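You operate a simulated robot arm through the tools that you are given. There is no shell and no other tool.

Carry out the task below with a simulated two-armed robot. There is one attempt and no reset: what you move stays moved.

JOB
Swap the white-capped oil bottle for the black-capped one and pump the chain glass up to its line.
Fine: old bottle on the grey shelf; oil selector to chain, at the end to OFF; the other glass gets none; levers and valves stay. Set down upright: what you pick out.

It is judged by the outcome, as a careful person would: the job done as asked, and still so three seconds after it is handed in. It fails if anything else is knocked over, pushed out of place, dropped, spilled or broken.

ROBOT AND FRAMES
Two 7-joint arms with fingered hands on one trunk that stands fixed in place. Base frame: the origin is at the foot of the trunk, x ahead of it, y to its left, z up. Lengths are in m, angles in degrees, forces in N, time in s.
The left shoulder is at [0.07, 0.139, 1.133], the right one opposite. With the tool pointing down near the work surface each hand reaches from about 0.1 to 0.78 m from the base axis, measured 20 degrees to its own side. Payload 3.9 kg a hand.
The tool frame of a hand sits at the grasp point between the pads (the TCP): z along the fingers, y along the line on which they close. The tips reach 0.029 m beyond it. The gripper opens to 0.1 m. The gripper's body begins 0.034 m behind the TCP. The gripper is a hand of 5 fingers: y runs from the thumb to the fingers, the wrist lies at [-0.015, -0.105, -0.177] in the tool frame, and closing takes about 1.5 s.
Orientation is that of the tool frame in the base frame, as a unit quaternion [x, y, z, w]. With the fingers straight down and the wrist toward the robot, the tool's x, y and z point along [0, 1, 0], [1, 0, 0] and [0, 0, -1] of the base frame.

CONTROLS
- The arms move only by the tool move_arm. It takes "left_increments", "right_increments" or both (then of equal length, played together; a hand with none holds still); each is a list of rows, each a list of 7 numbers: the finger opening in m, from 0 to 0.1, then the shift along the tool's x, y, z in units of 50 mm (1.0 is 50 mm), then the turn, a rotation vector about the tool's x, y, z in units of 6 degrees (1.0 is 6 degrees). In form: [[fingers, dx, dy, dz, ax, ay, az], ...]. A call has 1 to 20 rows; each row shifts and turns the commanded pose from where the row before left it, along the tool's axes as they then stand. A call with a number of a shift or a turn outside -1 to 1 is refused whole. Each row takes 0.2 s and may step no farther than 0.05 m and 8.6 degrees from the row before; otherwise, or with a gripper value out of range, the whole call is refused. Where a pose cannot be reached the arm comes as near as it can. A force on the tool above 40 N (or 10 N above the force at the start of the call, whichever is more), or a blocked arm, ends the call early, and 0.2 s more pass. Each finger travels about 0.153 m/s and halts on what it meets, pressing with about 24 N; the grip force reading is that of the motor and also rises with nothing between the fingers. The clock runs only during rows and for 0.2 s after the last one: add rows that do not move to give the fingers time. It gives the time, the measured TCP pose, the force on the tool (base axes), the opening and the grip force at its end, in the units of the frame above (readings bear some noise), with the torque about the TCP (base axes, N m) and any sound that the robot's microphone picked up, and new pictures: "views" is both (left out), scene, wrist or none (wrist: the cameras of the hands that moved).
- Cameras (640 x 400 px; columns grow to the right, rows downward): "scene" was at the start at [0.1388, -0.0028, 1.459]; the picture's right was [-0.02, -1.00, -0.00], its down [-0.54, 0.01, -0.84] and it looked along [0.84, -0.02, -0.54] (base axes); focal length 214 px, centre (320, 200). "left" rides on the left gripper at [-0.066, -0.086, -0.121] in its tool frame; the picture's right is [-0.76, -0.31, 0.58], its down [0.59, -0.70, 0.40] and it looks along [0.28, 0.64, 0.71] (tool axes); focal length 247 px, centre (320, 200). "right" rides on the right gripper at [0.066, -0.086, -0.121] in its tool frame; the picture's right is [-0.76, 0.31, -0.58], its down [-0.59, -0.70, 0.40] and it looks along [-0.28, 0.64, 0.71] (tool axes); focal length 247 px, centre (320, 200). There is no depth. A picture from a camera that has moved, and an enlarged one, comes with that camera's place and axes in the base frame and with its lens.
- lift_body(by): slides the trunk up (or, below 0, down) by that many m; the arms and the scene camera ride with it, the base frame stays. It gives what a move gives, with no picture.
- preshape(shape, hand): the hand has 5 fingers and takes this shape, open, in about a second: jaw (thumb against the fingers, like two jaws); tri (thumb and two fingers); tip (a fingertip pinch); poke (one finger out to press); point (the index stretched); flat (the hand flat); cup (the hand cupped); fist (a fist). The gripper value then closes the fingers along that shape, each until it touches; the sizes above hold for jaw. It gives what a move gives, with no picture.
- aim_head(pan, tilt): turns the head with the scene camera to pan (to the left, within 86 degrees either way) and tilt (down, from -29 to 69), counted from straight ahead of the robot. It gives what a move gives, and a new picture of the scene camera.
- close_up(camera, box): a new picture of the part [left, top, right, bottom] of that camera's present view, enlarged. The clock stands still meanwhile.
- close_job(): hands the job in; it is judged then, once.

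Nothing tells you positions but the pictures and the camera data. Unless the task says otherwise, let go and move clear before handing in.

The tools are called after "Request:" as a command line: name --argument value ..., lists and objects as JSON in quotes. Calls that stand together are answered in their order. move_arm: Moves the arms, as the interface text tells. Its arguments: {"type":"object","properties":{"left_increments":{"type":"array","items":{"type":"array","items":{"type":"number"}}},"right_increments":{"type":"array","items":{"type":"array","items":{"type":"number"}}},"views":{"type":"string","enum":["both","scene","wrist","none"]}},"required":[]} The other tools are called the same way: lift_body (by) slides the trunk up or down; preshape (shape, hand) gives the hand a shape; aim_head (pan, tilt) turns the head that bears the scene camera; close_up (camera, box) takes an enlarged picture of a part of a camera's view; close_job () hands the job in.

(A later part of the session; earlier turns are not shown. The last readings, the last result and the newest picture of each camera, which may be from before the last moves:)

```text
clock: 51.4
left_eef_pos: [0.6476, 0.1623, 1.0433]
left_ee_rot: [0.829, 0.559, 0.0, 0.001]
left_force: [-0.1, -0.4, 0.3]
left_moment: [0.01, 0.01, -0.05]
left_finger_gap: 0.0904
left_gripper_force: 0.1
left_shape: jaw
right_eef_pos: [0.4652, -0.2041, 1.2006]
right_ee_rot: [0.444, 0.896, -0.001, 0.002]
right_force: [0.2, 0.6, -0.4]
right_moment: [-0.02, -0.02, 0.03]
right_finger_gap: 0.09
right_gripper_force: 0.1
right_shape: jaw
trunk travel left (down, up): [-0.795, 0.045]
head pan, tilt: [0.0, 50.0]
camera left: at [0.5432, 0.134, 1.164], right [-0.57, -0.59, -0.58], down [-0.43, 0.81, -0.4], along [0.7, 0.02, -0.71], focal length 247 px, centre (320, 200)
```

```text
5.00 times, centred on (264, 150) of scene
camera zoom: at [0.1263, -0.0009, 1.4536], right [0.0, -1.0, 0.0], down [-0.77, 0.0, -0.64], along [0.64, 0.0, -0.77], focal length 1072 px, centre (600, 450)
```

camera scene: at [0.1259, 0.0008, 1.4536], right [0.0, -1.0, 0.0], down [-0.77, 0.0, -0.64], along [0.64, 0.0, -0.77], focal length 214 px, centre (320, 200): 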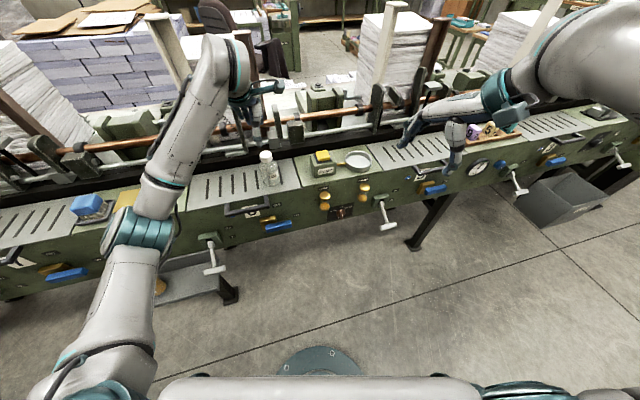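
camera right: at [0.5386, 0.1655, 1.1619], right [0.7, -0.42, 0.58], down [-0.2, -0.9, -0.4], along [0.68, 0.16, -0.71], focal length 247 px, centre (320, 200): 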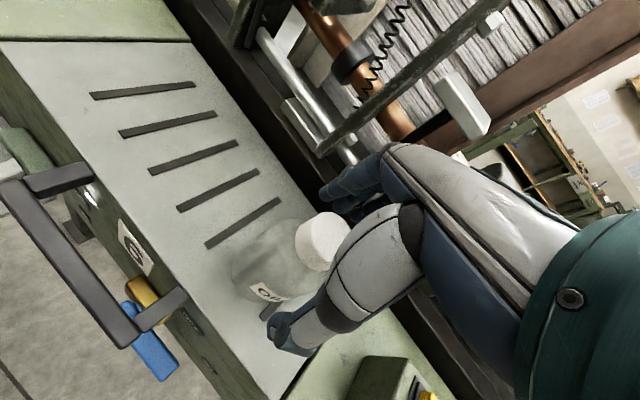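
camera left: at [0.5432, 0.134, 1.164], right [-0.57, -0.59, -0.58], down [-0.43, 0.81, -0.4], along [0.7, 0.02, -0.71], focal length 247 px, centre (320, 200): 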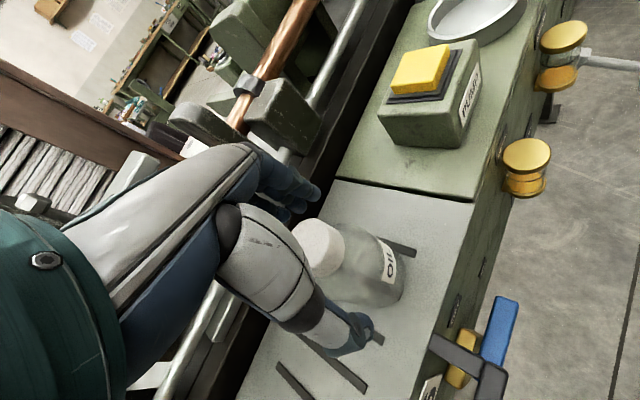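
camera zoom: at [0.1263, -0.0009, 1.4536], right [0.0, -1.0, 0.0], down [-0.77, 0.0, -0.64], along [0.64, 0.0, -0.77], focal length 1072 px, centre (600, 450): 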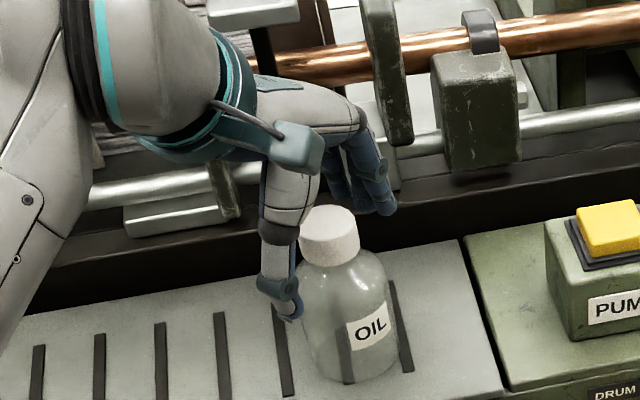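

The cap lies between thumb and fingers. I'll close the left hand on the neck.

Request:
move_arm --left_increments '[[0.07, 0, 0, 0, 0, 0, 0], [0.06, 0, 0, 0, 0, 0, 0], [0.05, 0, 0, 0, 0, 0, 0], [0.04, 0, 0, 0, 0, 0, 0], [0.03, 0, 0, 0, 0, 0, 0], [0.02, 0, 0, 0, 0, 0, 0], [0.0, 0, 0, 0, 0, 0, 0], [0.0, 0, 0, 0, 0, 0, 0], [0.0, 0, 0, 0, 0, 0, 0], [0.0, 0, 0, 0, 0, 0, 0]]' --views "wrist"

Request:
close_up --camera "scene" --box '[200, 110, 328, 190]'

```text
clock: 53.6
left_eef_pos: [0.6473, 0.1635, 1.0425]
left_ee_rot: [0.828, 0.56, 0.0, 0.0]
left_force: [0.4, 0.3, -0.4]
left_moment: [0.0, 0.01, 0.04]
left_finger_gap: 0.0259
left_gripper_force: 23.4
left_shape: jaw
right_eef_pos: [0.4662, -0.203, 1.2019]
right_ee_rot: [0.445, 0.896, -0.001, 0.001]
right_force: [-0.1, -0.3, -0.7]
right_moment: [-0.01, 0.01, 0.01]
right_finger_gap: 0.0899
right_gripper_force: 0.1
right_shape: jaw
trunk travel left (down, up): [-0.795, 0.045]
head pan, tilt: [0.0, 50.0]
camera left: at [0.5434, 0.1342, 1.164], right [-0.57, -0.59, -0.58], down [-0.43, 0.81, -0.4], along [0.7, 0.02, -0.71], focal length 247 px, centre (320, 200)
```

left: 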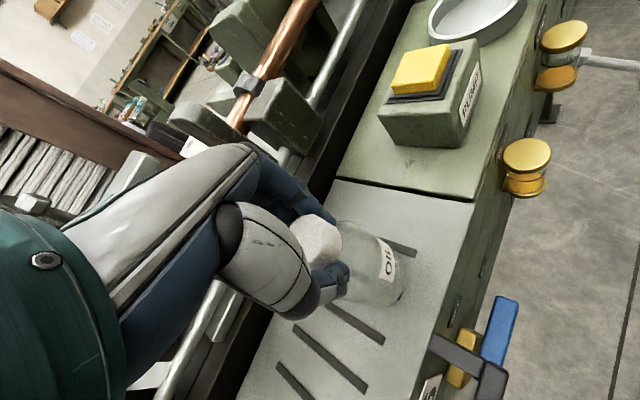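

```text
5.00 times, centred on (264, 150) of scene
camera zoom: at [0.1266, -0.0007, 1.4535], right [0.0, -1.0, 0.0], down [-0.77, 0.0, -0.64], along [0.64, 0.0, -0.77], focal length 1072 px, centre (600, 450)
```

zoom: 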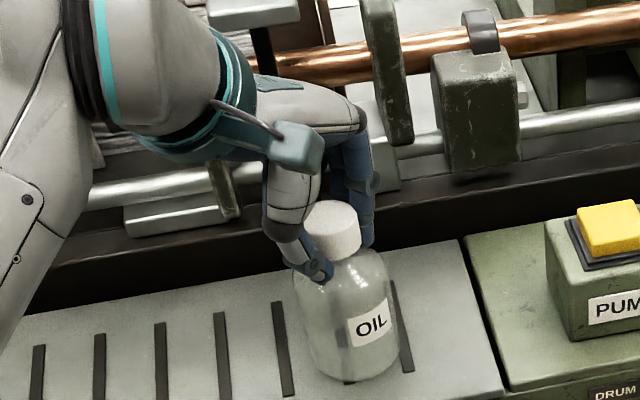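

Firm neck grip. I'll lift the bottle straight up and carry it off the machine toward the robot's left front.

Request:
move_arm --left_increments '[[0.0, 0, 0, -0.3, 0, 0, 0], [0.0, 0, 0, -0.7, 0, 0, 0], [0.0, 0, 0, -0.8, 0, 0, 0], [0.0, 0, 0, -0.7, 0, 0, 0], [0.0, 0.277, -0.866, 0, 0, 0, 0], [0.0, 0.277, -0.866, 0, 0, 0, 0], [0.0, 0.277, -0.866, 0, 0, 0, 0], [0.0, 0.277, -0.866, 0, 0, 0, 0], [0.0, 0.277, -0.866, 0, 0, 0, 0], [0.0, 0.277, -0.866, 0, 0, 0, 0], [0.0, 0.277, -0.866, 0, 0, 0, 0], [0.0, 0.277, -0.866, 0, 0, 0, 0], [0.0, 0, 0, 0, 0, 0, 0]]' --views "both"

Request:
close_up --camera "scene" --box '[60, 180, 300, 330]'

```text
clock: 56.4
left_eef_pos: [0.368, 0.3949, 1.1675]
left_ee_rot: [0.829, 0.559, -0.002, 0.0]
left_force: [1.4, -0.1, -0.2]
left_moment: [-0.02, 0.01, -0.01]
left_finger_gap: 0.0259
left_gripper_force: 24.2
left_shape: jaw
right_eef_pos: [0.466, -0.2043, 1.2002]
right_ee_rot: [0.445, 0.896, -0.001, 0.0]
right_force: [0.6, 0.4, 0.1]
right_moment: [-0.01, 0.01, 0.02]
right_finger_gap: 0.0899
right_gripper_force: 0.0
right_shape: jaw
trunk travel left (down, up): [-0.795, 0.045]
head pan, tilt: [0.0, 50.0]
camera scene: at [0.1276, -0.0012, 1.4534], right [0.0, -1.0, 0.0], down [-0.77, 0.0, -0.64], along [0.64, 0.0, -0.77], focal length 214 px, centre (320, 200)
camera left: at [0.2641, 0.3664, 1.288], right [-0.57, -0.59, -0.58], down [-0.43, 0.81, -0.4], along [0.7, 0.02, -0.71], focal length 247 px, centre (320, 200)
```

scene: 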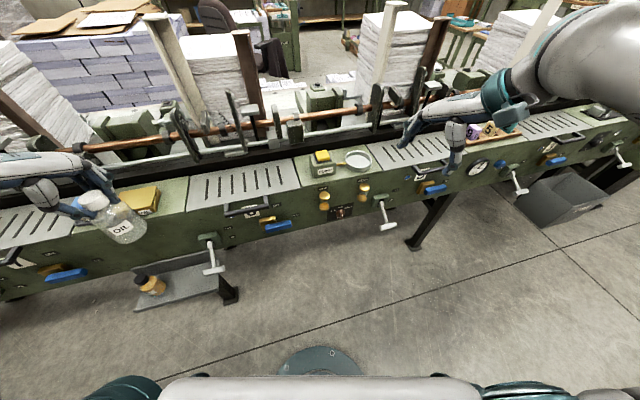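
left: 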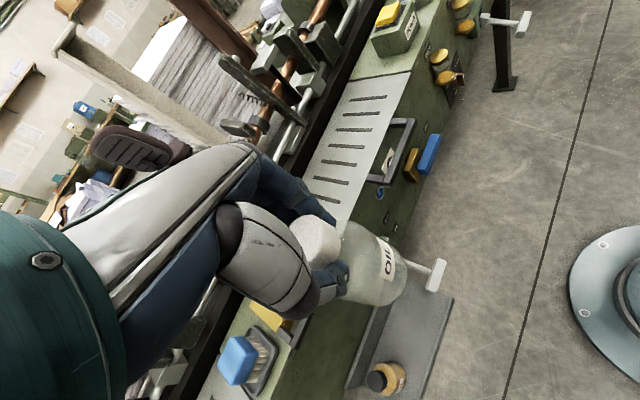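

```text
2.67 times, centred on (180, 255) of scene
camera zoom: at [0.1276, -0.0012, 1.4534], right [0.0, -1.0, 0.0], down [-0.77, 0.0, -0.64], along [0.64, 0.0, -0.77], focal length 572 px, centre (693, 53)
```

zoom: 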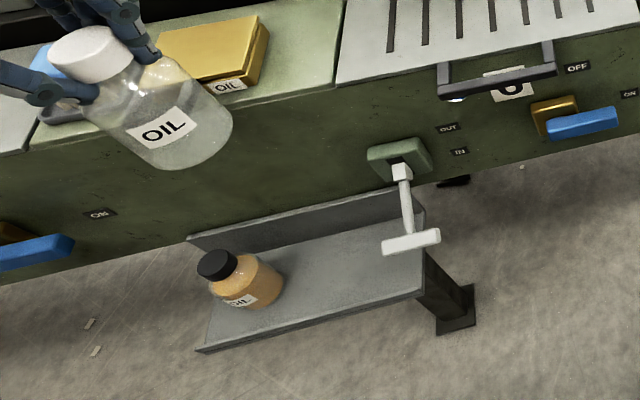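

I need the hand's real width before lowering it beside the machine face, since the shelf is only about 6 cm from bottle centre to the face. I'll zoom in on the hand holding the bottle and on the shelf.

Request:
aim_head --pan 50 --tilt 40

Request:
close_up --camera "scene" --box '[220, 80, 460, 230]'

Request:
close_up --camera "scene" --box '[220, 180, 460, 330]'

```text
clock: 57.6
left_eef_pos: [0.368, 0.3954, 1.1687]
left_ee_rot: [0.829, 0.56, -0.001, -0.001]
left_force: [0.3, 0.3, -0.3]
left_moment: [0.01, 0.02, -0.03]
left_finger_gap: 0.0257
left_gripper_force: 24.3
left_shape: jaw
right_eef_pos: [0.4653, -0.2055, 1.2013]
right_ee_rot: [0.445, 0.896, -0.001, 0.001]
right_force: [0.0, -0.4, -0.1]
right_moment: [0.01, 0.01, -0.01]
right_finger_gap: 0.0899
right_gripper_force: 0.1
right_shape: jaw
trunk travel left (down, up): [-0.795, 0.045]
head pan, tilt: [50.0, 40.0]
camera scene: at [0.1043, 0.0643, 1.4677], right [0.77, -0.64, 0.0], down [-0.41, -0.49, -0.77], along [0.49, 0.59, -0.64], focal length 214 px, centre (320, 200)
```

scene: 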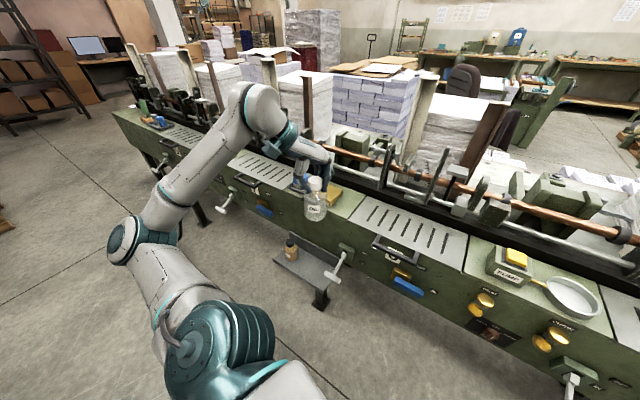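

```text
2.67 times, centred on (340, 155) of scene
camera zoom: at [0.1043, 0.0643, 1.4677], right [0.77, -0.64, 0.0], down [-0.41, -0.49, -0.77], along [0.49, 0.59, -0.64], focal length 572 px, centre (267, 320)
```

zoom: 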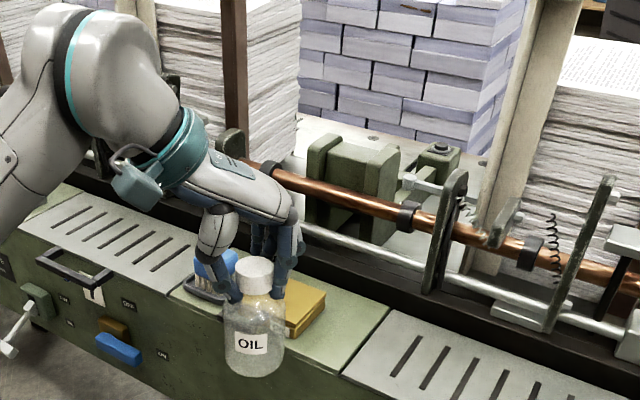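

```text
2.67 times, centred on (340, 255) of scene
camera zoom: at [0.1043, 0.0643, 1.4677], right [0.77, -0.64, 0.0], down [-0.41, -0.49, -0.77], along [0.49, 0.59, -0.64], focal length 572 px, centre (267, 53)
```

zoom: 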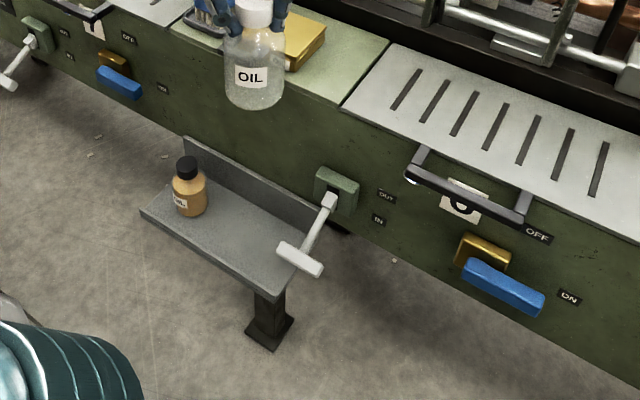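

The closed hand extends only about 4 cm past the bottle toward the fingers, and the face is about 7–8 cm from the shelf's mid-line, so a top-down placement works. I'll turn the hand square to the machine and slide left along the shelf direction, staying in front of it.

Request:
move_arm --left_increments '[[0.0, 0, 0, 0, 0, 0, -0.88], [0.0, 0, 0, 0, 0, 0, -0.88], [0.0, 0, 0, 0, 0, 0, -0.88], [0.0, 0, 0, 0, 0, 0, -0.88], [0.0, 0, 0, 0, 0, 0, -0.88], [0.0, 0, 0, 0, 0, 0, -0.88], [0.0, 0, 0, 0, 0, 0, -0.88], [0.0, 0, 0, 0, 0, 0, -0.88], [0.0, 0.76, 0, 0, 0, 0, 0], [0.0, 0.76, 0, 0, 0, 0, 0], [0.0, 0, 0, 0, 0, 0, 0]]' --views "scene"

```text
clock: 60.0
left_eef_pos: [0.3422, 0.466, 1.1681]
left_ee_rot: [0.571, 0.821, 0.0, -0.001]
left_force: [0.8, -0.3, -0.2]
left_moment: [0.03, 0.01, 0.02]
left_finger_gap: 0.0259
left_gripper_force: 24.0
left_shape: jaw
right_eef_pos: [0.4653, -0.2048, 1.2008]
right_ee_rot: [0.444, 0.896, 0.0, 0.001]
right_force: [-0.5, 0.2, 0.2]
right_moment: [0.03, 0.0, 0.0]
right_finger_gap: 0.0899
right_gripper_force: 0.0
right_shape: jaw
trunk travel left (down, up): [-0.795, 0.045]
head pan, tilt: [50.0, 40.0]
camera scene: at [0.1046, 0.0635, 1.4677], right [0.77, -0.64, 0.0], down [-0.41, -0.49, -0.77], along [0.49, 0.59, -0.64], focal length 214 px, centre (320, 200)
```

scene: 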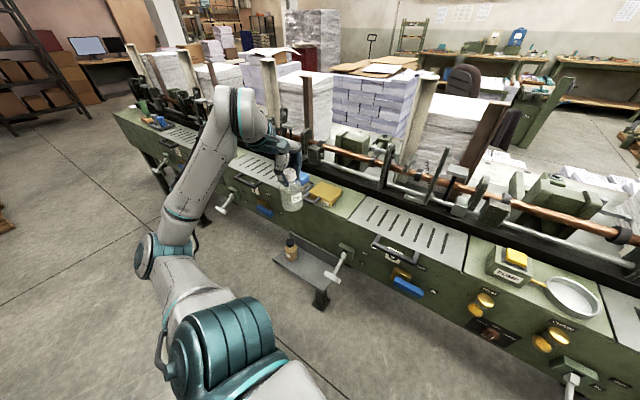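

The hand and bottle are in front of the shelf at (0.342, 0.466). I'll lower the trunk by 0.25 m to bring the shoulder to shelf height.

Request:
lift_body --by -0.25

Request:
aim_head --pan 50 --tilt 45

Request:
close_up --camera "scene" --box '[200, 80, 440, 230]'

```text
clock: 62.6
left_eef_pos: [0.3404, 0.4664, 0.9161]
left_ee_rot: [0.572, 0.82, -0.001, -0.001]
left_force: [-0.3, 0.7, -0.1]
left_moment: [-0.02, 0.01, -0.01]
left_finger_gap: 0.0258
left_gripper_force: 23.9
left_shape: jaw
right_eef_pos: [0.4661, -0.2043, 0.9511]
right_ee_rot: [0.445, 0.896, 0.0, 0.001]
right_force: [0.2, 0.0, 0.4]
right_moment: [-0.01, 0.03, 0.0]
right_finger_gap: 0.0899
right_gripper_force: 0.1
right_shape: jaw
trunk travel left (down, up): [-0.545, 0.295]
head pan, tilt: [50.0, 40.0]
```

```text
clock: 63.2
left_eef_pos: [0.341, 0.4667, 0.9176]
left_ee_rot: [0.571, 0.821, -0.001, 0.0]
left_force: [-0.3, 0.9, 0.4]
left_moment: [0.0, 0.01, 0.02]
left_finger_gap: 0.0257
left_gripper_force: 23.8
left_shape: jaw
right_eef_pos: [0.4643, -0.2041, 0.9505]
right_ee_rot: [0.444, 0.896, -0.001, 0.002]
right_force: [-0.5, -0.1, -0.7]
right_moment: [-0.01, -0.04, -0.01]
right_finger_gap: 0.0899
right_gripper_force: 0.2
right_shape: jaw
trunk travel left (down, up): [-0.545, 0.295]
head pan, tilt: [50.0, 45.0]
camera scene: at [0.1018, 0.0617, 1.2105], right [0.77, -0.64, 0.0], down [-0.45, -0.54, -0.71], along [0.45, 0.54, -0.71], focal length 214 px, centre (320, 200)
```

scene: 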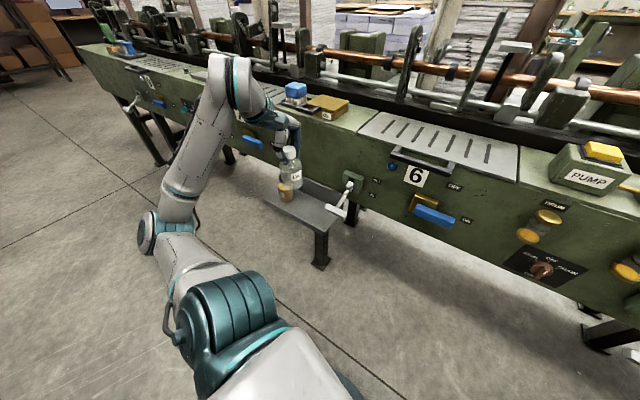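

```text
2.67 times, centred on (320, 155) of scene
camera zoom: at [0.1018, 0.0617, 1.2105], right [0.77, -0.64, 0.0], down [-0.45, -0.54, -0.71], along [0.45, 0.54, -0.71], focal length 572 px, centre (320, 320)
```

zoom: 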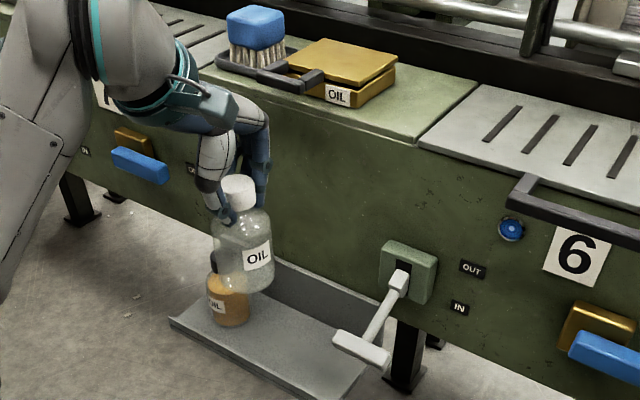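

The bottle hangs in front of the shelf, clear of the lever. I'll lower to about 3 cm above shelf height, still in front of it.

Request:
move_arm --left_increments '[[0.0, 0, 0, 0.75, 0, 0, 0], [0.0, 0, 0, 0.75, 0, 0, 0], [0.0, 0, 0, 0.75, 0, 0, 0], [0.0, 0, 0, 0.6, 0, 0, 0], [0.0, 0, 0, 0, 0, 0, 0]]' --views "wrist"

Request:
close_up --camera "scene" --box '[200, 100, 440, 250]'

```text
clock: 64.4
left_eef_pos: [0.3406, 0.4669, 0.7747]
left_ee_rot: [0.572, 0.82, 0.0, 0.0]
left_force: [-0.1, 0.4, -0.6]
left_moment: [0.0, -0.01, 0.04]
left_finger_gap: 0.0254
left_gripper_force: 24.1
left_shape: jaw
right_eef_pos: [0.4656, -0.2039, 0.9509]
right_ee_rot: [0.444, 0.896, -0.001, 0.002]
right_force: [0.0, -0.9, 0.2]
right_moment: [0.01, -0.01, -0.03]
right_finger_gap: 0.09
right_gripper_force: 0.0
right_shape: jaw
trunk travel left (down, up): [-0.545, 0.295]
head pan, tilt: [50.0, 45.0]
camera left: at [0.2842, 0.3756, 0.8956], right [-0.03, -0.82, -0.58], down [-0.86, 0.31, -0.4], along [0.5, 0.49, -0.71], focal length 247 px, centre (320, 200)
```

left: 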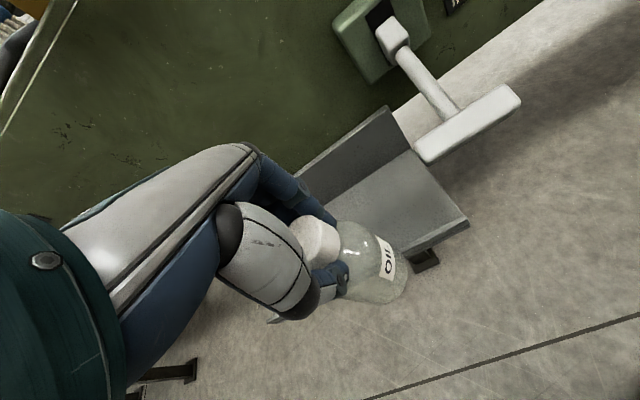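

```text
2.67 times, centred on (320, 175) of scene
camera zoom: at [0.1018, 0.0615, 1.2105], right [0.77, -0.64, 0.0], down [-0.45, -0.54, -0.71], along [0.45, 0.54, -0.71], focal length 572 px, centre (320, 267)
```

zoom: 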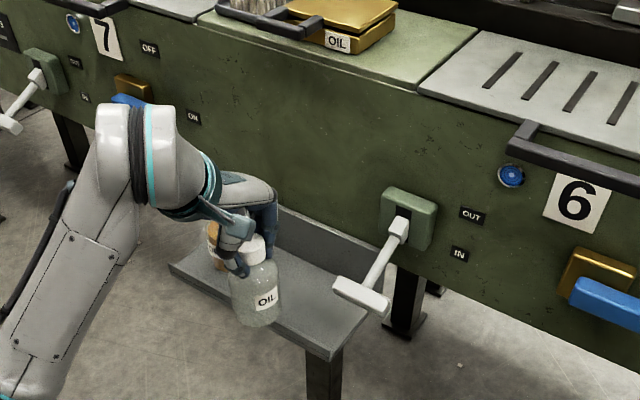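

I estimate the shelf surface at z 0.62–0.64. To be safe I'll rise 2.5 cm, move in over the shelf, and then look.

Request:
move_arm --left_increments '[[0.0, 0, 0, -0.5, 0, 0, 0], [0.0, 0, 0.5, 0, 0, 0, 0], [0.0, 0, 0.5, 0, 0, 0, 0], [0.0, 0, 0.5, 0, 0, 0, 0], [0.0, 0, 0, 0, 0, 0, 0]]' --views "wrist"

Request:
close_up --camera "scene" --box '[230, 120, 390, 220]'

```text
clock: 65.6
left_eef_pos: [0.4117, 0.493, 0.8004]
left_ee_rot: [0.571, 0.821, 0.0, -0.001]
left_force: [-0.6, -0.4, -0.4]
left_moment: [-0.02, 0.04, -0.03]
left_finger_gap: 0.0259
left_gripper_force: 23.9
left_shape: jaw
right_eef_pos: [0.4653, -0.2029, 0.9502]
right_ee_rot: [0.444, 0.896, -0.001, 0.001]
right_force: [0.9, 0.1, 0.6]
right_moment: [-0.01, 0.01, -0.04]
right_finger_gap: 0.0897
right_gripper_force: 0.0
right_shape: jaw
trunk travel left (down, up): [-0.545, 0.295]
head pan, tilt: [50.0, 45.0]
camera left: at [0.3546, 0.4018, 0.9209], right [-0.02, -0.82, -0.58], down [-0.86, 0.31, -0.4], along [0.5, 0.49, -0.71], focal length 247 px, centre (320, 200)
```

left: 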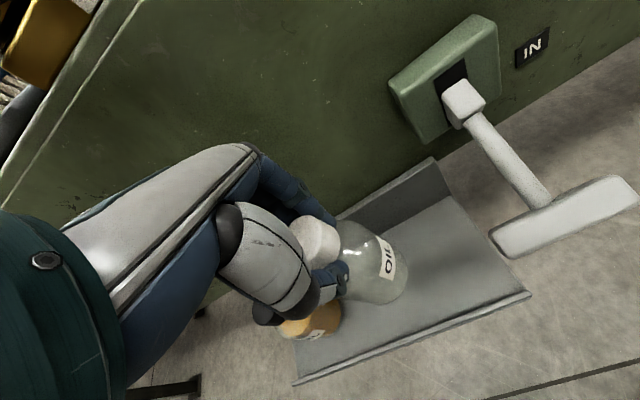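

```text
4.00 times, centred on (310, 170) of scene
camera zoom: at [0.1016, 0.0615, 1.2105], right [0.77, -0.64, 0.0], down [-0.45, -0.54, -0.71], along [0.45, 0.54, -0.71], focal length 858 px, centre (360, 320)
```

zoom: 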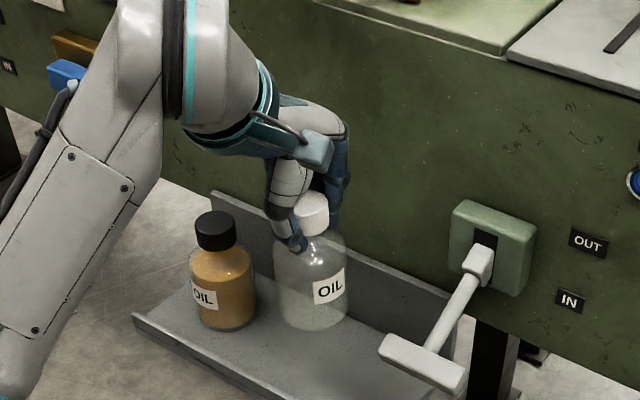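

The bottle is over the shelf, between the black-capped bottle and the lever with good gaps. I'll lower in stages while watching the force.

Request:
move_arm --left_increments '[[0.0, 0, 0, 0.3, 0, 0, 0], [0.0, 0, 0, 0.3, 0, 0, 0], [0.0, 0, 0, 0, 0, 0, 0]]' --views "none"

Request:
close_up --camera "scene" --box '[230, 120, 390, 220]'

```text
clock: 66.4
left_eef_pos: [0.4129, 0.492, 0.7701]
left_ee_rot: [0.571, 0.821, 0.0, -0.002]
left_force: [-0.2, 0.3, -0.1]
left_moment: [-0.01, 0.03, 0.03]
left_finger_gap: 0.0257
left_gripper_force: 24.1
left_shape: jaw
right_eef_pos: [0.4648, -0.2053, 0.9503]
right_ee_rot: [0.445, 0.896, -0.001, 0.002]
right_force: [-0.2, 0.5, -0.7]
right_moment: [0.01, 0.04, 0.02]
right_finger_gap: 0.0897
right_gripper_force: 0.0
right_shape: jaw
trunk travel left (down, up): [-0.545, 0.295]
head pan, tilt: [50.0, 45.0]
```

```text
4.00 times, centred on (310, 170) of scene
camera zoom: at [0.1018, 0.0616, 1.2105], right [0.77, -0.64, 0.0], down [-0.45, -0.54, -0.71], along [0.45, 0.54, -0.71], focal length 858 px, centre (360, 320)
```

zoom: 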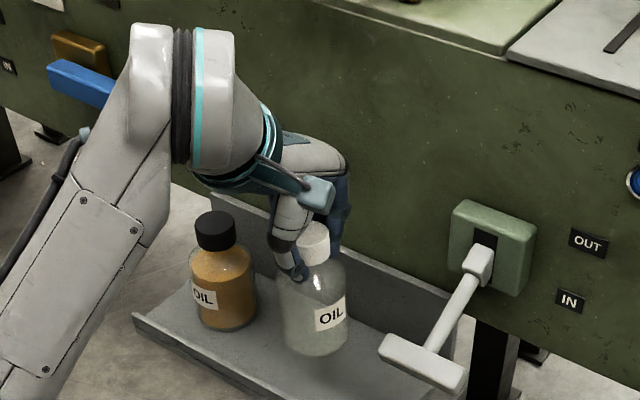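

About 3 cm remain. I'll continue down 2 cm, then in fine steps.

Request:
move_arm --left_increments '[[0.0, 0, 0, 0.2, 0, 0, 0], [0.0, 0, 0, 0.16, 0, 0, 0], [0.0, 0, 0, 0, 0, 0, 0]]' --views "none"

Request:
move_arm --left_increments '[[0.0, 0, 0, 0.05, 0, 0, 0], [0.0, 0, 0, 0, 0, 0, 0]]' --views "none"

Request:
move_arm --left_increments '[[0.0, 0, 0, 0.05, 0, 0, 0], [0.0, 0, 0, 0, 0, 0, 0]]' --views "none"

Request:
close_up --camera "scene" --box '[230, 120, 390, 220]'

```text
clock: 67.2
left_eef_pos: [0.4117, 0.4934, 0.7516]
left_ee_rot: [0.572, 0.82, 0.0, 0.0]
left_force: [0.0, -1.0, -0.7]
left_moment: [-0.01, -0.02, 0.0]
left_finger_gap: 0.0261
left_gripper_force: 23.8
left_shape: jaw
right_eef_pos: [0.4646, -0.2044, 0.9509]
right_ee_rot: [0.445, 0.896, -0.001, 0.002]
right_force: [0.0, -0.3, -0.5]
right_moment: [0.01, 0.01, 0.02]
right_finger_gap: 0.09
right_gripper_force: 0.1
right_shape: jaw
trunk travel left (down, up): [-0.545, 0.295]
head pan, tilt: [50.0, 45.0]
```

```text
clock: 67.8
left_eef_pos: [0.4124, 0.4923, 0.7497]
left_ee_rot: [0.571, 0.821, 0.0, 0.0]
left_force: [0.4, 0.0, -0.4]
left_moment: [0.0, 0.03, -0.01]
left_finger_gap: 0.0255
left_gripper_force: 23.4
left_shape: jaw
right_eef_pos: [0.4662, -0.2048, 0.9509]
right_ee_rot: [0.444, 0.896, -0.001, 0.002]
right_force: [0.7, 0.3, 0.2]
right_moment: [-0.01, -0.03, -0.01]
right_finger_gap: 0.0901
right_gripper_force: 0.0
right_shape: jaw
trunk travel left (down, up): [-0.545, 0.295]
head pan, tilt: [50.0, 45.0]
```

```text
clock: 68.4
left_eef_pos: [0.4126, 0.4917, 0.7466]
left_ee_rot: [0.571, 0.821, -0.001, -0.001]
left_force: [-0.2, 0.5, -0.2]
left_moment: [-0.01, -0.02, -0.05]
left_finger_gap: 0.0258
left_gripper_force: 24.0
left_shape: jaw
right_eef_pos: [0.4652, -0.2038, 0.9505]
right_ee_rot: [0.445, 0.896, 0.0, 0.001]
right_force: [0.4, 0.1, -0.5]
right_moment: [0.01, -0.01, 0.04]
right_finger_gap: 0.09
right_gripper_force: 0.0
right_shape: jaw
trunk travel left (down, up): [-0.545, 0.295]
head pan, tilt: [50.0, 45.0]
```

```text
4.00 times, centred on (310, 170) of scene
camera zoom: at [0.1018, 0.0616, 1.2104], right [0.77, -0.64, 0.0], down [-0.45, -0.54, -0.71], along [0.45, 0.54, -0.71], focal length 858 px, centre (360, 320)
```

zoom: 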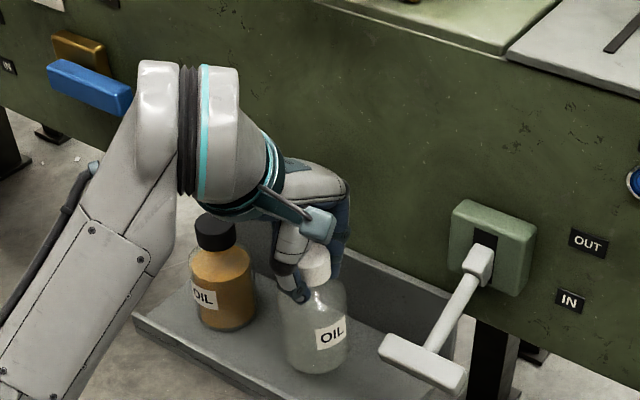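

Still free at z 0.7466. I'll continue in 2.5–3 mm steps.

Request:
move_arm --left_increments '[[0.0, 0, 0, 0.05, 0, 0, 0], [0.0, 0, 0, 0, 0, 0, 0]]' --views "none"

Request:
move_arm --left_increments '[[0.0, 0, 0, 0.05, 0, 0, 0], [0.0, 0, 0, 0, 0, 0, 0]]' --views "none"

Request:
close_up --camera "scene" --box '[230, 120, 390, 220]'

```text
clock: 69.0
left_eef_pos: [0.413, 0.4922, 0.7448]
left_ee_rot: [0.571, 0.821, 0.0, 0.0]
left_force: [-0.6, 0.3, 0.0]
left_moment: [-0.01, 0.02, 0.01]
left_finger_gap: 0.0258
left_gripper_force: 23.8
left_shape: jaw
right_eef_pos: [0.4661, -0.2043, 0.9517]
right_ee_rot: [0.445, 0.895, -0.001, 0.002]
right_force: [-0.3, 0.1, 0.3]
right_moment: [-0.01, -0.04, 0.01]
right_finger_gap: 0.0897
right_gripper_force: 0.1
right_shape: jaw
trunk travel left (down, up): [-0.545, 0.295]
head pan, tilt: [50.0, 45.0]
```

```text
clock: 69.6
left_eef_pos: [0.4128, 0.4929, 0.7421]
left_ee_rot: [0.571, 0.821, 0.0, -0.001]
left_force: [0.7, 0.0, 0.4]
left_moment: [0.0, 0.0, 0.04]
left_finger_gap: 0.0257
left_gripper_force: 24.0
left_shape: jaw
right_eef_pos: [0.4662, -0.205, 0.9508]
right_ee_rot: [0.444, 0.896, 0.0, 0.002]
right_force: [-0.6, 0.7, 0.8]
right_moment: [0.01, 0.01, 0.01]
right_finger_gap: 0.0898
right_gripper_force: 0.1
right_shape: jaw
trunk travel left (down, up): [-0.545, 0.295]
head pan, tilt: [50.0, 45.0]
```

```text
4.00 times, centred on (310, 170) of scene
camera zoom: at [0.1018, 0.0616, 1.2104], right [0.77, -0.64, 0.0], down [-0.45, -0.54, -0.71], along [0.45, 0.54, -0.71], focal length 858 px, centre (360, 320)
```

zoom: 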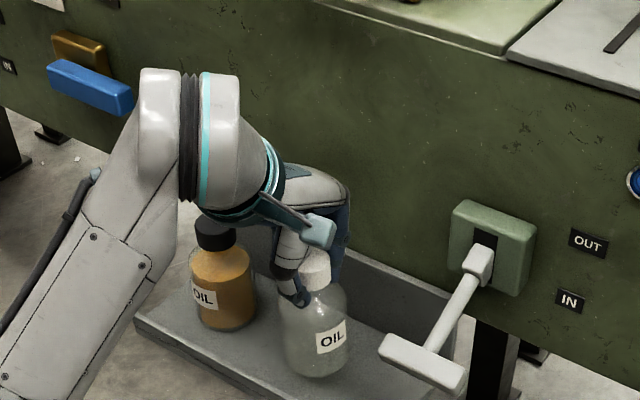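

Request:
move_arm --left_increments '[[0.0, 0, 0, 0.05, 0, 0, 0], [0.0, 0, 0, 0, 0, 0, 0]]' --views "none"

Request:
move_arm --left_increments '[[0.0, 0, 0, 0.05, 0, 0, 0], [0.0, 0, 0, 0, 0, 0, 0]]' --views "none"

Request:
move_arm --left_increments '[[0.0, 0, 0, 0.04, 0, 0, 0], [0.0, 0, 0, 0, 0, 0, 0]]' --views "none"

```text
clock: 70.2
left_eef_pos: [0.4113, 0.4921, 0.74]
left_ee_rot: [0.572, 0.821, 0.0, 0.0]
left_force: [-0.5, -1.0, -0.4]
left_moment: [0.04, 0.01, -0.01]
left_finger_gap: 0.0257
left_gripper_force: 23.8
left_shape: jaw
right_eef_pos: [0.4658, -0.2042, 0.9512]
right_ee_rot: [0.444, 0.896, -0.001, 0.001]
right_force: [0.3, 0.3, 0.8]
right_moment: [0.0, -0.01, 0.01]
right_finger_gap: 0.09
right_gripper_force: 0.1
right_shape: jaw
trunk travel left (down, up): [-0.545, 0.295]
head pan, tilt: [50.0, 45.0]
```

```text
clock: 70.8
left_eef_pos: [0.4121, 0.492, 0.7374]
left_ee_rot: [0.571, 0.821, -0.001, 0.0]
left_force: [0.3, -0.2, 0.2]
left_moment: [-0.01, 0.0, 0.0]
left_finger_gap: 0.0256
left_gripper_force: 24.2
left_shape: jaw
right_eef_pos: [0.4651, -0.2045, 0.9516]
right_ee_rot: [0.445, 0.896, -0.001, 0.001]
right_force: [-0.4, 0.3, -0.9]
right_moment: [0.02, -0.01, 0.03]
right_finger_gap: 0.0902
right_gripper_force: 0.0
right_shape: jaw
trunk travel left (down, up): [-0.545, 0.295]
head pan, tilt: [50.0, 45.0]
```

```text
clock: 71.4
left_eef_pos: [0.4124, 0.4935, 0.7355]
left_ee_rot: [0.571, 0.821, -0.001, 0.0]
left_force: [-0.7, -0.3, -1.4]
left_moment: [0.01, 0.0, -0.03]
left_finger_gap: 0.0256
left_gripper_force: 23.9
left_shape: jaw
right_eef_pos: [0.465, -0.2039, 0.9509]
right_ee_rot: [0.445, 0.896, -0.002, 0.001]
right_force: [0.7, -0.3, -0.4]
right_moment: [0.02, -0.03, -0.01]
right_finger_gap: 0.0897
right_gripper_force: 0.0
right_shape: jaw
trunk travel left (down, up): [-0.545, 0.295]
head pan, tilt: [50.0, 45.0]
```

Still not touching at z 0.7355. I'll look and keep lowering.

Request:
close_up --camera "scene" --box '[230, 130, 390, 230]'

Request:
move_arm --left_increments '[[0.0, 0, 0, 0.05, 0, 0, 0], [0.0, 0, 0, 0, 0, 0, 0]]' --views "wrist"

Request:
move_arm --left_increments '[[0.0, 0, 0, 0.05, 0, 0, 0], [0.0, 0, 0, 0, 0, 0, 0]]' --views "none"

```text
4.00 times, centred on (310, 180) of scene
camera zoom: at [0.1018, 0.0616, 1.2104], right [0.77, -0.64, 0.0], down [-0.45, -0.54, -0.71], along [0.45, 0.54, -0.71], focal length 858 px, centre (360, 280)
```

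zoom: 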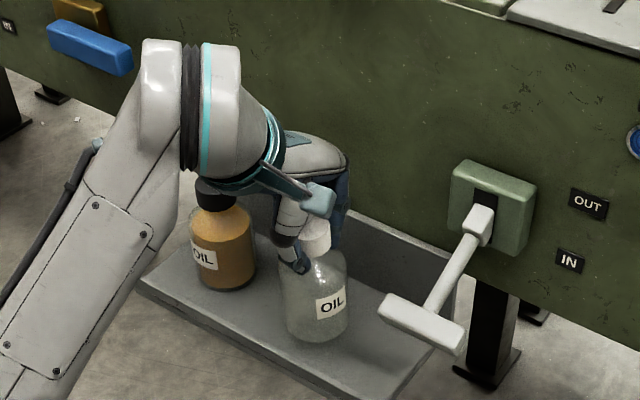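

```text
clock: 72.0
left_eef_pos: [0.4118, 0.4917, 0.7323]
left_ee_rot: [0.572, 0.821, -0.001, -0.001]
left_force: [0.0, 0.5, -0.3]
left_moment: [-0.01, -0.01, 0.01]
left_finger_gap: 0.0255
left_gripper_force: 23.9
left_shape: jaw
right_eef_pos: [0.4656, -0.204, 0.9512]
right_ee_rot: [0.445, 0.895, 0.0, 0.001]
right_force: [-0.7, -0.6, 0.1]
right_moment: [-0.02, 0.01, -0.01]
right_finger_gap: 0.0899
right_gripper_force: 0.0
right_shape: jaw
trunk travel left (down, up): [-0.545, 0.295]
head pan, tilt: [50.0, 45.0]
camera left: at [0.3545, 0.4013, 0.8532], right [-0.03, -0.82, -0.58], down [-0.86, 0.31, -0.4], along [0.5, 0.49, -0.71], focal length 247 px, centre (320, 200)
```

left: 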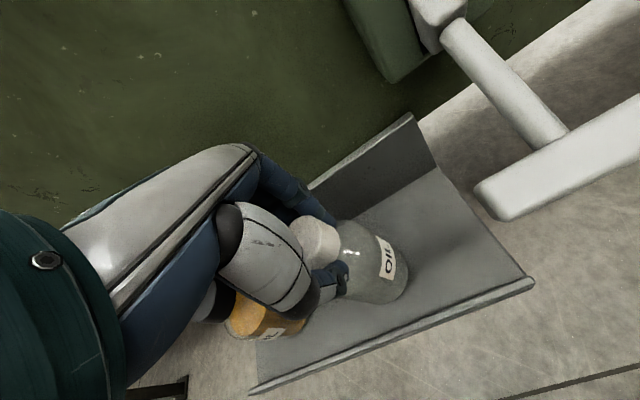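

```text
clock: 72.6
left_eef_pos: [0.4108, 0.4921, 0.7312]
left_ee_rot: [0.572, 0.82, -0.001, 0.0]
left_force: [0.2, 0.1, -0.7]
left_moment: [-0.01, 0.0, 0.01]
left_finger_gap: 0.0258
left_gripper_force: 24.2
left_shape: jaw
right_eef_pos: [0.4655, -0.2043, 0.9503]
right_ee_rot: [0.444, 0.896, -0.001, 0.001]
right_force: [0.2, -0.7, 0.6]
right_moment: [0.0, 0.01, -0.03]
right_finger_gap: 0.0898
right_gripper_force: 0.1
right_shape: jaw
trunk travel left (down, up): [-0.545, 0.295]
head pan, tilt: [50.0, 45.0]
```

Request:
move_arm --left_increments '[[0.0, 0, 0, 0.05, 0, 0, 0], [0.0, 0, 0, 0, 0, 0, 0]]' --views "none"

Request:
move_arm --left_increments '[[0.0, 0, 0, 0.05, 0, 0, 0], [0.0, 0, 0, 0, 0, 0, 0]]' --views "none"

Request:
move_arm --left_increments '[[0.0, 0, 0, 0.05, 0, 0, 0], [0.0, 0, 0, 0, 0, 0, 0]]' --views "none"

Request:
close_up --camera "scene" --box '[230, 130, 390, 230]'

```text
clock: 73.2
left_eef_pos: [0.4112, 0.4922, 0.7283]
left_ee_rot: [0.572, 0.82, 0.0, 0.0]
left_force: [0.8, -0.7, 2.5]
left_moment: [0.04, -0.04, 0.01]
left_finger_gap: 0.0257
left_gripper_force: 24.5
left_shape: jaw
right_eef_pos: [0.4649, -0.2033, 0.9509]
right_ee_rot: [0.444, 0.896, 0.0, 0.002]
right_force: [0.1, -0.4, 0.6]
right_moment: [0.0, 0.0, 0.0]
right_finger_gap: 0.0898
right_gripper_force: 0.1
right_shape: jaw
trunk travel left (down, up): [-0.545, 0.295]
head pan, tilt: [50.0, 45.0]
```

```text
clock: 73.8
left_eef_pos: [0.4126, 0.4928, 0.7278]
left_ee_rot: [0.571, 0.821, 0.002, 0.0]
left_force: [0.7, -2.7, 14.3]
left_moment: [0.06, -0.02, 0.01]
left_finger_gap: 0.0259
left_gripper_force: 24.0
left_shape: jaw
right_eef_pos: [0.4646, -0.2057, 0.9512]
right_ee_rot: [0.444, 0.896, 0.0, 0.001]
right_force: [0.2, 0.2, 0.8]
right_moment: [-0.04, 0.0, -0.01]
right_finger_gap: 0.0899
right_gripper_force: 0.1
right_shape: jaw
trunk travel left (down, up): [-0.545, 0.295]
head pan, tilt: [50.0, 45.0]
```

```text
clock: 74.4
left_eef_pos: [0.4108, 0.492, 0.727]
left_ee_rot: [0.572, 0.82, 0.003, 0.0]
left_force: [1.8, -4.7, 24.6]
left_moment: [0.12, 0.08, 0.04]
left_finger_gap: 0.0267
left_gripper_force: 23.7
left_shape: jaw
right_eef_pos: [0.4627, -0.207, 0.9522]
right_ee_rot: [0.445, 0.896, 0.001, 0.002]
right_force: [-0.3, -0.4, -0.5]
right_moment: [0.0, 0.03, -0.01]
right_finger_gap: 0.0901
right_gripper_force: 0.0
right_shape: jaw
trunk travel left (down, up): [-0.545, 0.295]
head pan, tilt: [50.0, 45.0]
```

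```text
4.00 times, centred on (310, 180) of scene
camera zoom: at [0.0996, 0.0582, 1.211], right [0.77, -0.64, 0.0], down [-0.45, -0.54, -0.71], along [0.46, 0.54, -0.7], focal length 858 px, centre (360, 280)
```

zoom: 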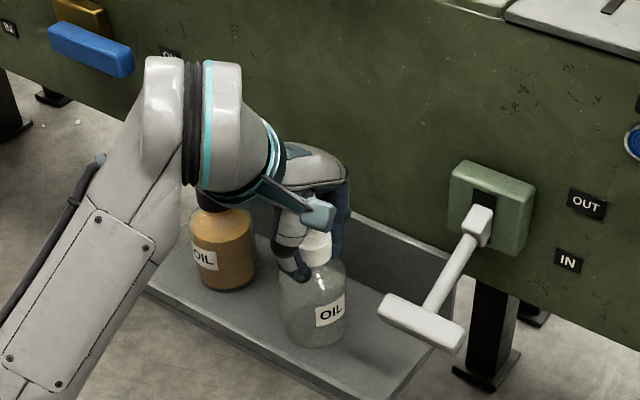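

Contact: the bottle stands on the shelf, and the extra steps pressed it to 25 N. I'll relieve that by rising 5 mm, then look before opening.

Request:
move_arm --left_increments '[[0.0, 0, 0, -0.05, 0, 0, 0], [0.0, 0, 0, -0.05, 0, 0, 0], [0.0, 0, 0, 0, 0, 0, 0]]' --views "wrist"

```text
clock: 75.2
left_eef_pos: [0.4108, 0.4917, 0.7278]
left_ee_rot: [0.571, 0.821, 0.0, -0.001]
left_force: [0.1, -1.1, 5.7]
left_moment: [0.11, 0.02, 0.04]
left_finger_gap: 0.0266
left_gripper_force: 23.9
left_shape: jaw
right_eef_pos: [0.4641, -0.2052, 0.9509]
right_ee_rot: [0.445, 0.896, -0.001, 0.001]
right_force: [-0.4, -0.4, -0.1]
right_moment: [0.0, -0.01, -0.01]
right_finger_gap: 0.09
right_gripper_force: 0.0
right_shape: jaw
trunk travel left (down, up): [-0.545, 0.295]
head pan, tilt: [50.0, 45.0]
camera left: at [0.3539, 0.4015, 0.8482], right [-0.03, -0.82, -0.58], down [-0.87, 0.31, -0.4], along [0.5, 0.49, -0.72], focal length 247 px, centre (320, 200)
```

left: 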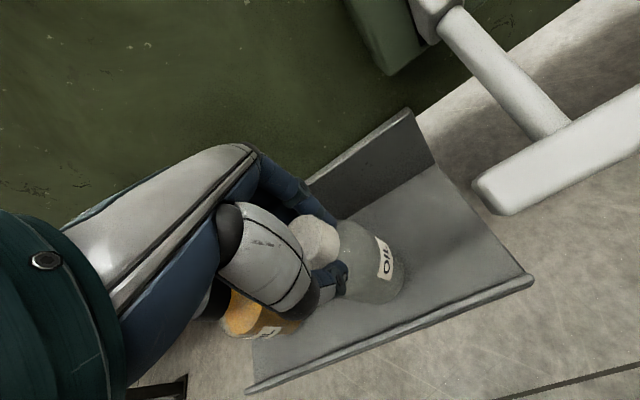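

Force is down to about 6 N with the bottle standing. I'll open just enough to clear the cap.

Request:
move_arm --left_increments '[[0.035, 0, 0, 0, 0, 0, 0], [0.045, 0, 0, 0, 0, 0, 0], [0.055, 0, 0, 0, 0, 0, 0], [0.06, 0, 0, 0, 0, 0, 0], [0.06, 0, 0, 0, 0, 0, 0]]' --views "wrist"

Request:
close_up --camera "scene" --box '[230, 130, 390, 230]'

```text
clock: 76.4
left_eef_pos: [0.4113, 0.4931, 0.7284]
left_ee_rot: [0.572, 0.82, -0.001, 0.0]
left_force: [-0.7, -0.3, 0.1]
left_moment: [0.0, 0.02, 0.04]
left_finger_gap: 0.0596
left_gripper_force: 0.1
left_shape: jaw
right_eef_pos: [0.4656, -0.2051, 0.9513]
right_ee_rot: [0.445, 0.896, -0.001, 0.001]
right_force: [-0.3, 0.8, -0.2]
right_moment: [0.01, -0.01, 0.04]
right_finger_gap: 0.0897
right_gripper_force: 0.0
right_shape: jaw
trunk travel left (down, up): [-0.545, 0.295]
head pan, tilt: [50.0, 45.0]
camera left: at [0.3543, 0.4017, 0.8487], right [-0.03, -0.82, -0.58], down [-0.86, 0.31, -0.4], along [0.5, 0.49, -0.71], focal length 247 px, centre (320, 200)
```

left: 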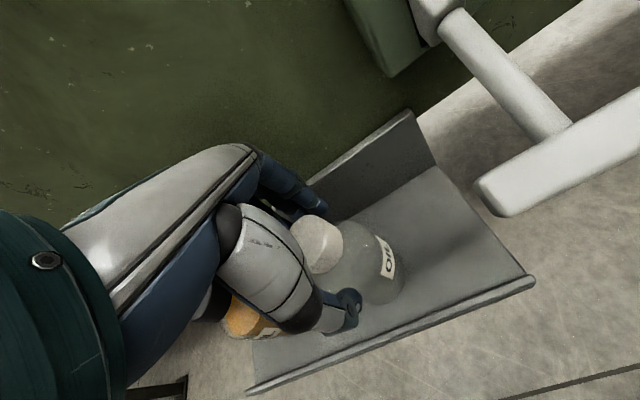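

```text
4.00 times, centred on (310, 180) of scene
camera zoom: at [0.1018, 0.0616, 1.2104], right [0.77, -0.64, 0.0], down [-0.45, -0.54, -0.71], along [0.45, 0.54, -0.71], focal length 858 px, centre (360, 280)
```

zoom: 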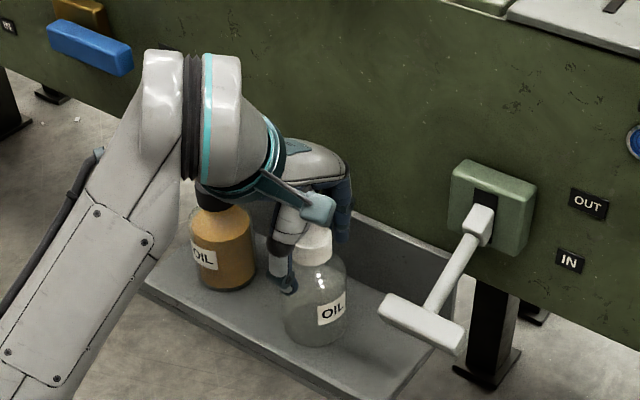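

The white-capped bottle stands upright on the shelf. I'll lift clear, back away from the machine, and rise.

Request:
move_arm --left_increments '[[0.06, 0, 0, -0.3, 0, 0, 0], [0.06, 0, 0, -0.5, 0, 0, 0], [0.06, 0, 0, -0.6, 0, 0, 0], [0.06, 0, -0.6, -0.3, 0, 0, 0], [0.06, 0, -0.6, -0.3, 0, 0, 0], [0.06, 0, -0.6, -0.3, 0, 0, 0], [0.06, 0, 0, -0.6, 0, 0, 0], [0.06, 0, 0, 0, 0, 0, 0]]' --views "wrist"

Request:
close_up --camera "scene" --box '[230, 130, 390, 230]'

```text
clock: 78.2
left_eef_pos: [0.328, 0.462, 0.872]
left_ee_rot: [0.571, 0.821, 0.0, -0.001]
left_force: [-0.5, -0.5, 0.1]
left_moment: [-0.01, 0.0, 0.0]
left_finger_gap: 0.06
left_gripper_force: 0.1
left_shape: jaw
right_eef_pos: [0.4656, -0.2033, 0.9499]
right_ee_rot: [0.445, 0.896, -0.001, 0.001]
right_force: [-0.3, 0.0, 0.3]
right_moment: [-0.05, -0.01, 0.01]
right_finger_gap: 0.0899
right_gripper_force: 0.0
right_shape: jaw
trunk travel left (down, up): [-0.545, 0.295]
head pan, tilt: [50.0, 45.0]
camera left: at [0.2699, 0.3705, 0.9934], right [-0.03, -0.82, -0.58], down [-0.86, 0.31, -0.4], along [0.5, 0.49, -0.71], focal length 247 px, centre (320, 200)
```

left: 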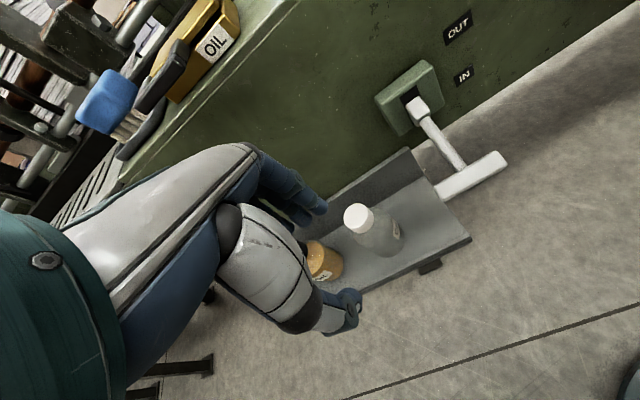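

```text
4.00 times, centred on (310, 180) of scene
camera zoom: at [0.1016, 0.0618, 1.2104], right [0.77, -0.64, 0.0], down [-0.45, -0.54, -0.71], along [0.45, 0.54, -0.71], focal length 858 px, centre (360, 280)
```

zoom: 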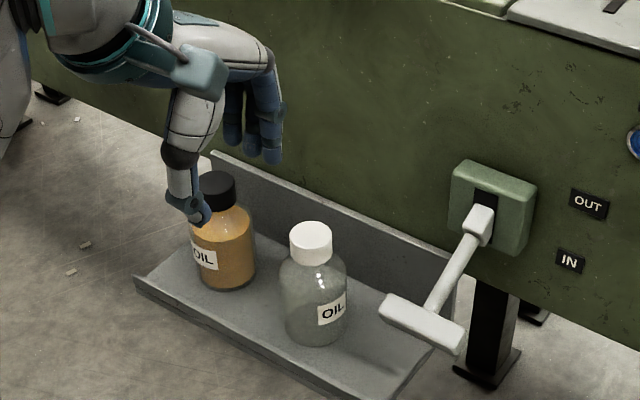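

The white-capped bottle is upright on the shelf. Next is the black cap at about (0.386, 0.598). I'll slide left along the shelf front and lower to just above cap height, still in front.

Request:
move_arm --left_increments '[[0.08, 0.724, 0, 0, 0, 0, 0], [0.08, 0.724, 0, 0, 0, 0, 0], [0.08, 0.724, 0, 0, 0, 0, 0], [0.08, 0, 0, 0.8, 0, 0, 0], [0.08, 0, 0, 0.8, 0, 0, 0], [0.08, 0, 0, 0, 0, 0, 0]]' --views "wrist"

Request:
close_up --camera "scene" --box '[200, 100, 360, 200]'

```text
clock: 79.6
left_eef_pos: [0.2913, 0.5641, 0.7925]
left_ee_rot: [0.572, 0.821, 0.0, 0.0]
left_force: [-0.2, 0.1, 0.9]
left_moment: [0.02, 0.02, 0.02]
left_finger_gap: 0.08
left_gripper_force: 0.0
left_shape: jaw
right_eef_pos: [0.4653, -0.2033, 0.9501]
right_ee_rot: [0.444, 0.896, -0.001, 0.001]
right_force: [0.3, 1.0, 0.5]
right_moment: [0.0, 0.03, 0.03]
right_finger_gap: 0.0899
right_gripper_force: 0.2
right_shape: jaw
trunk travel left (down, up): [-0.545, 0.295]
head pan, tilt: [50.0, 45.0]
camera left: at [0.2339, 0.4713, 0.9131], right [-0.03, -0.82, -0.58], down [-0.86, 0.31, -0.4], along [0.5, 0.49, -0.71], focal length 247 px, centre (320, 200)
```

left: 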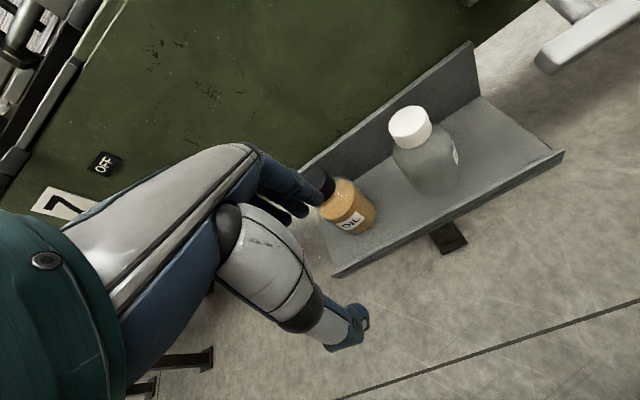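

```text
4.00 times, centred on (280, 150) of scene
camera zoom: at [0.1018, 0.0614, 1.2105], right [0.77, -0.64, 0.0], down [-0.45, -0.54, -0.71], along [0.45, 0.54, -0.71], focal length 858 px, centre (480, 400)
```

zoom: 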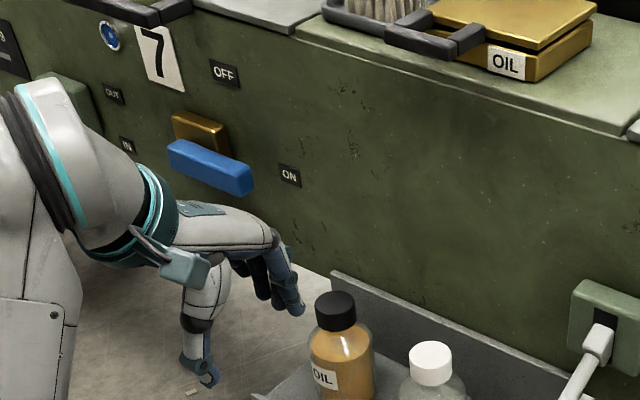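

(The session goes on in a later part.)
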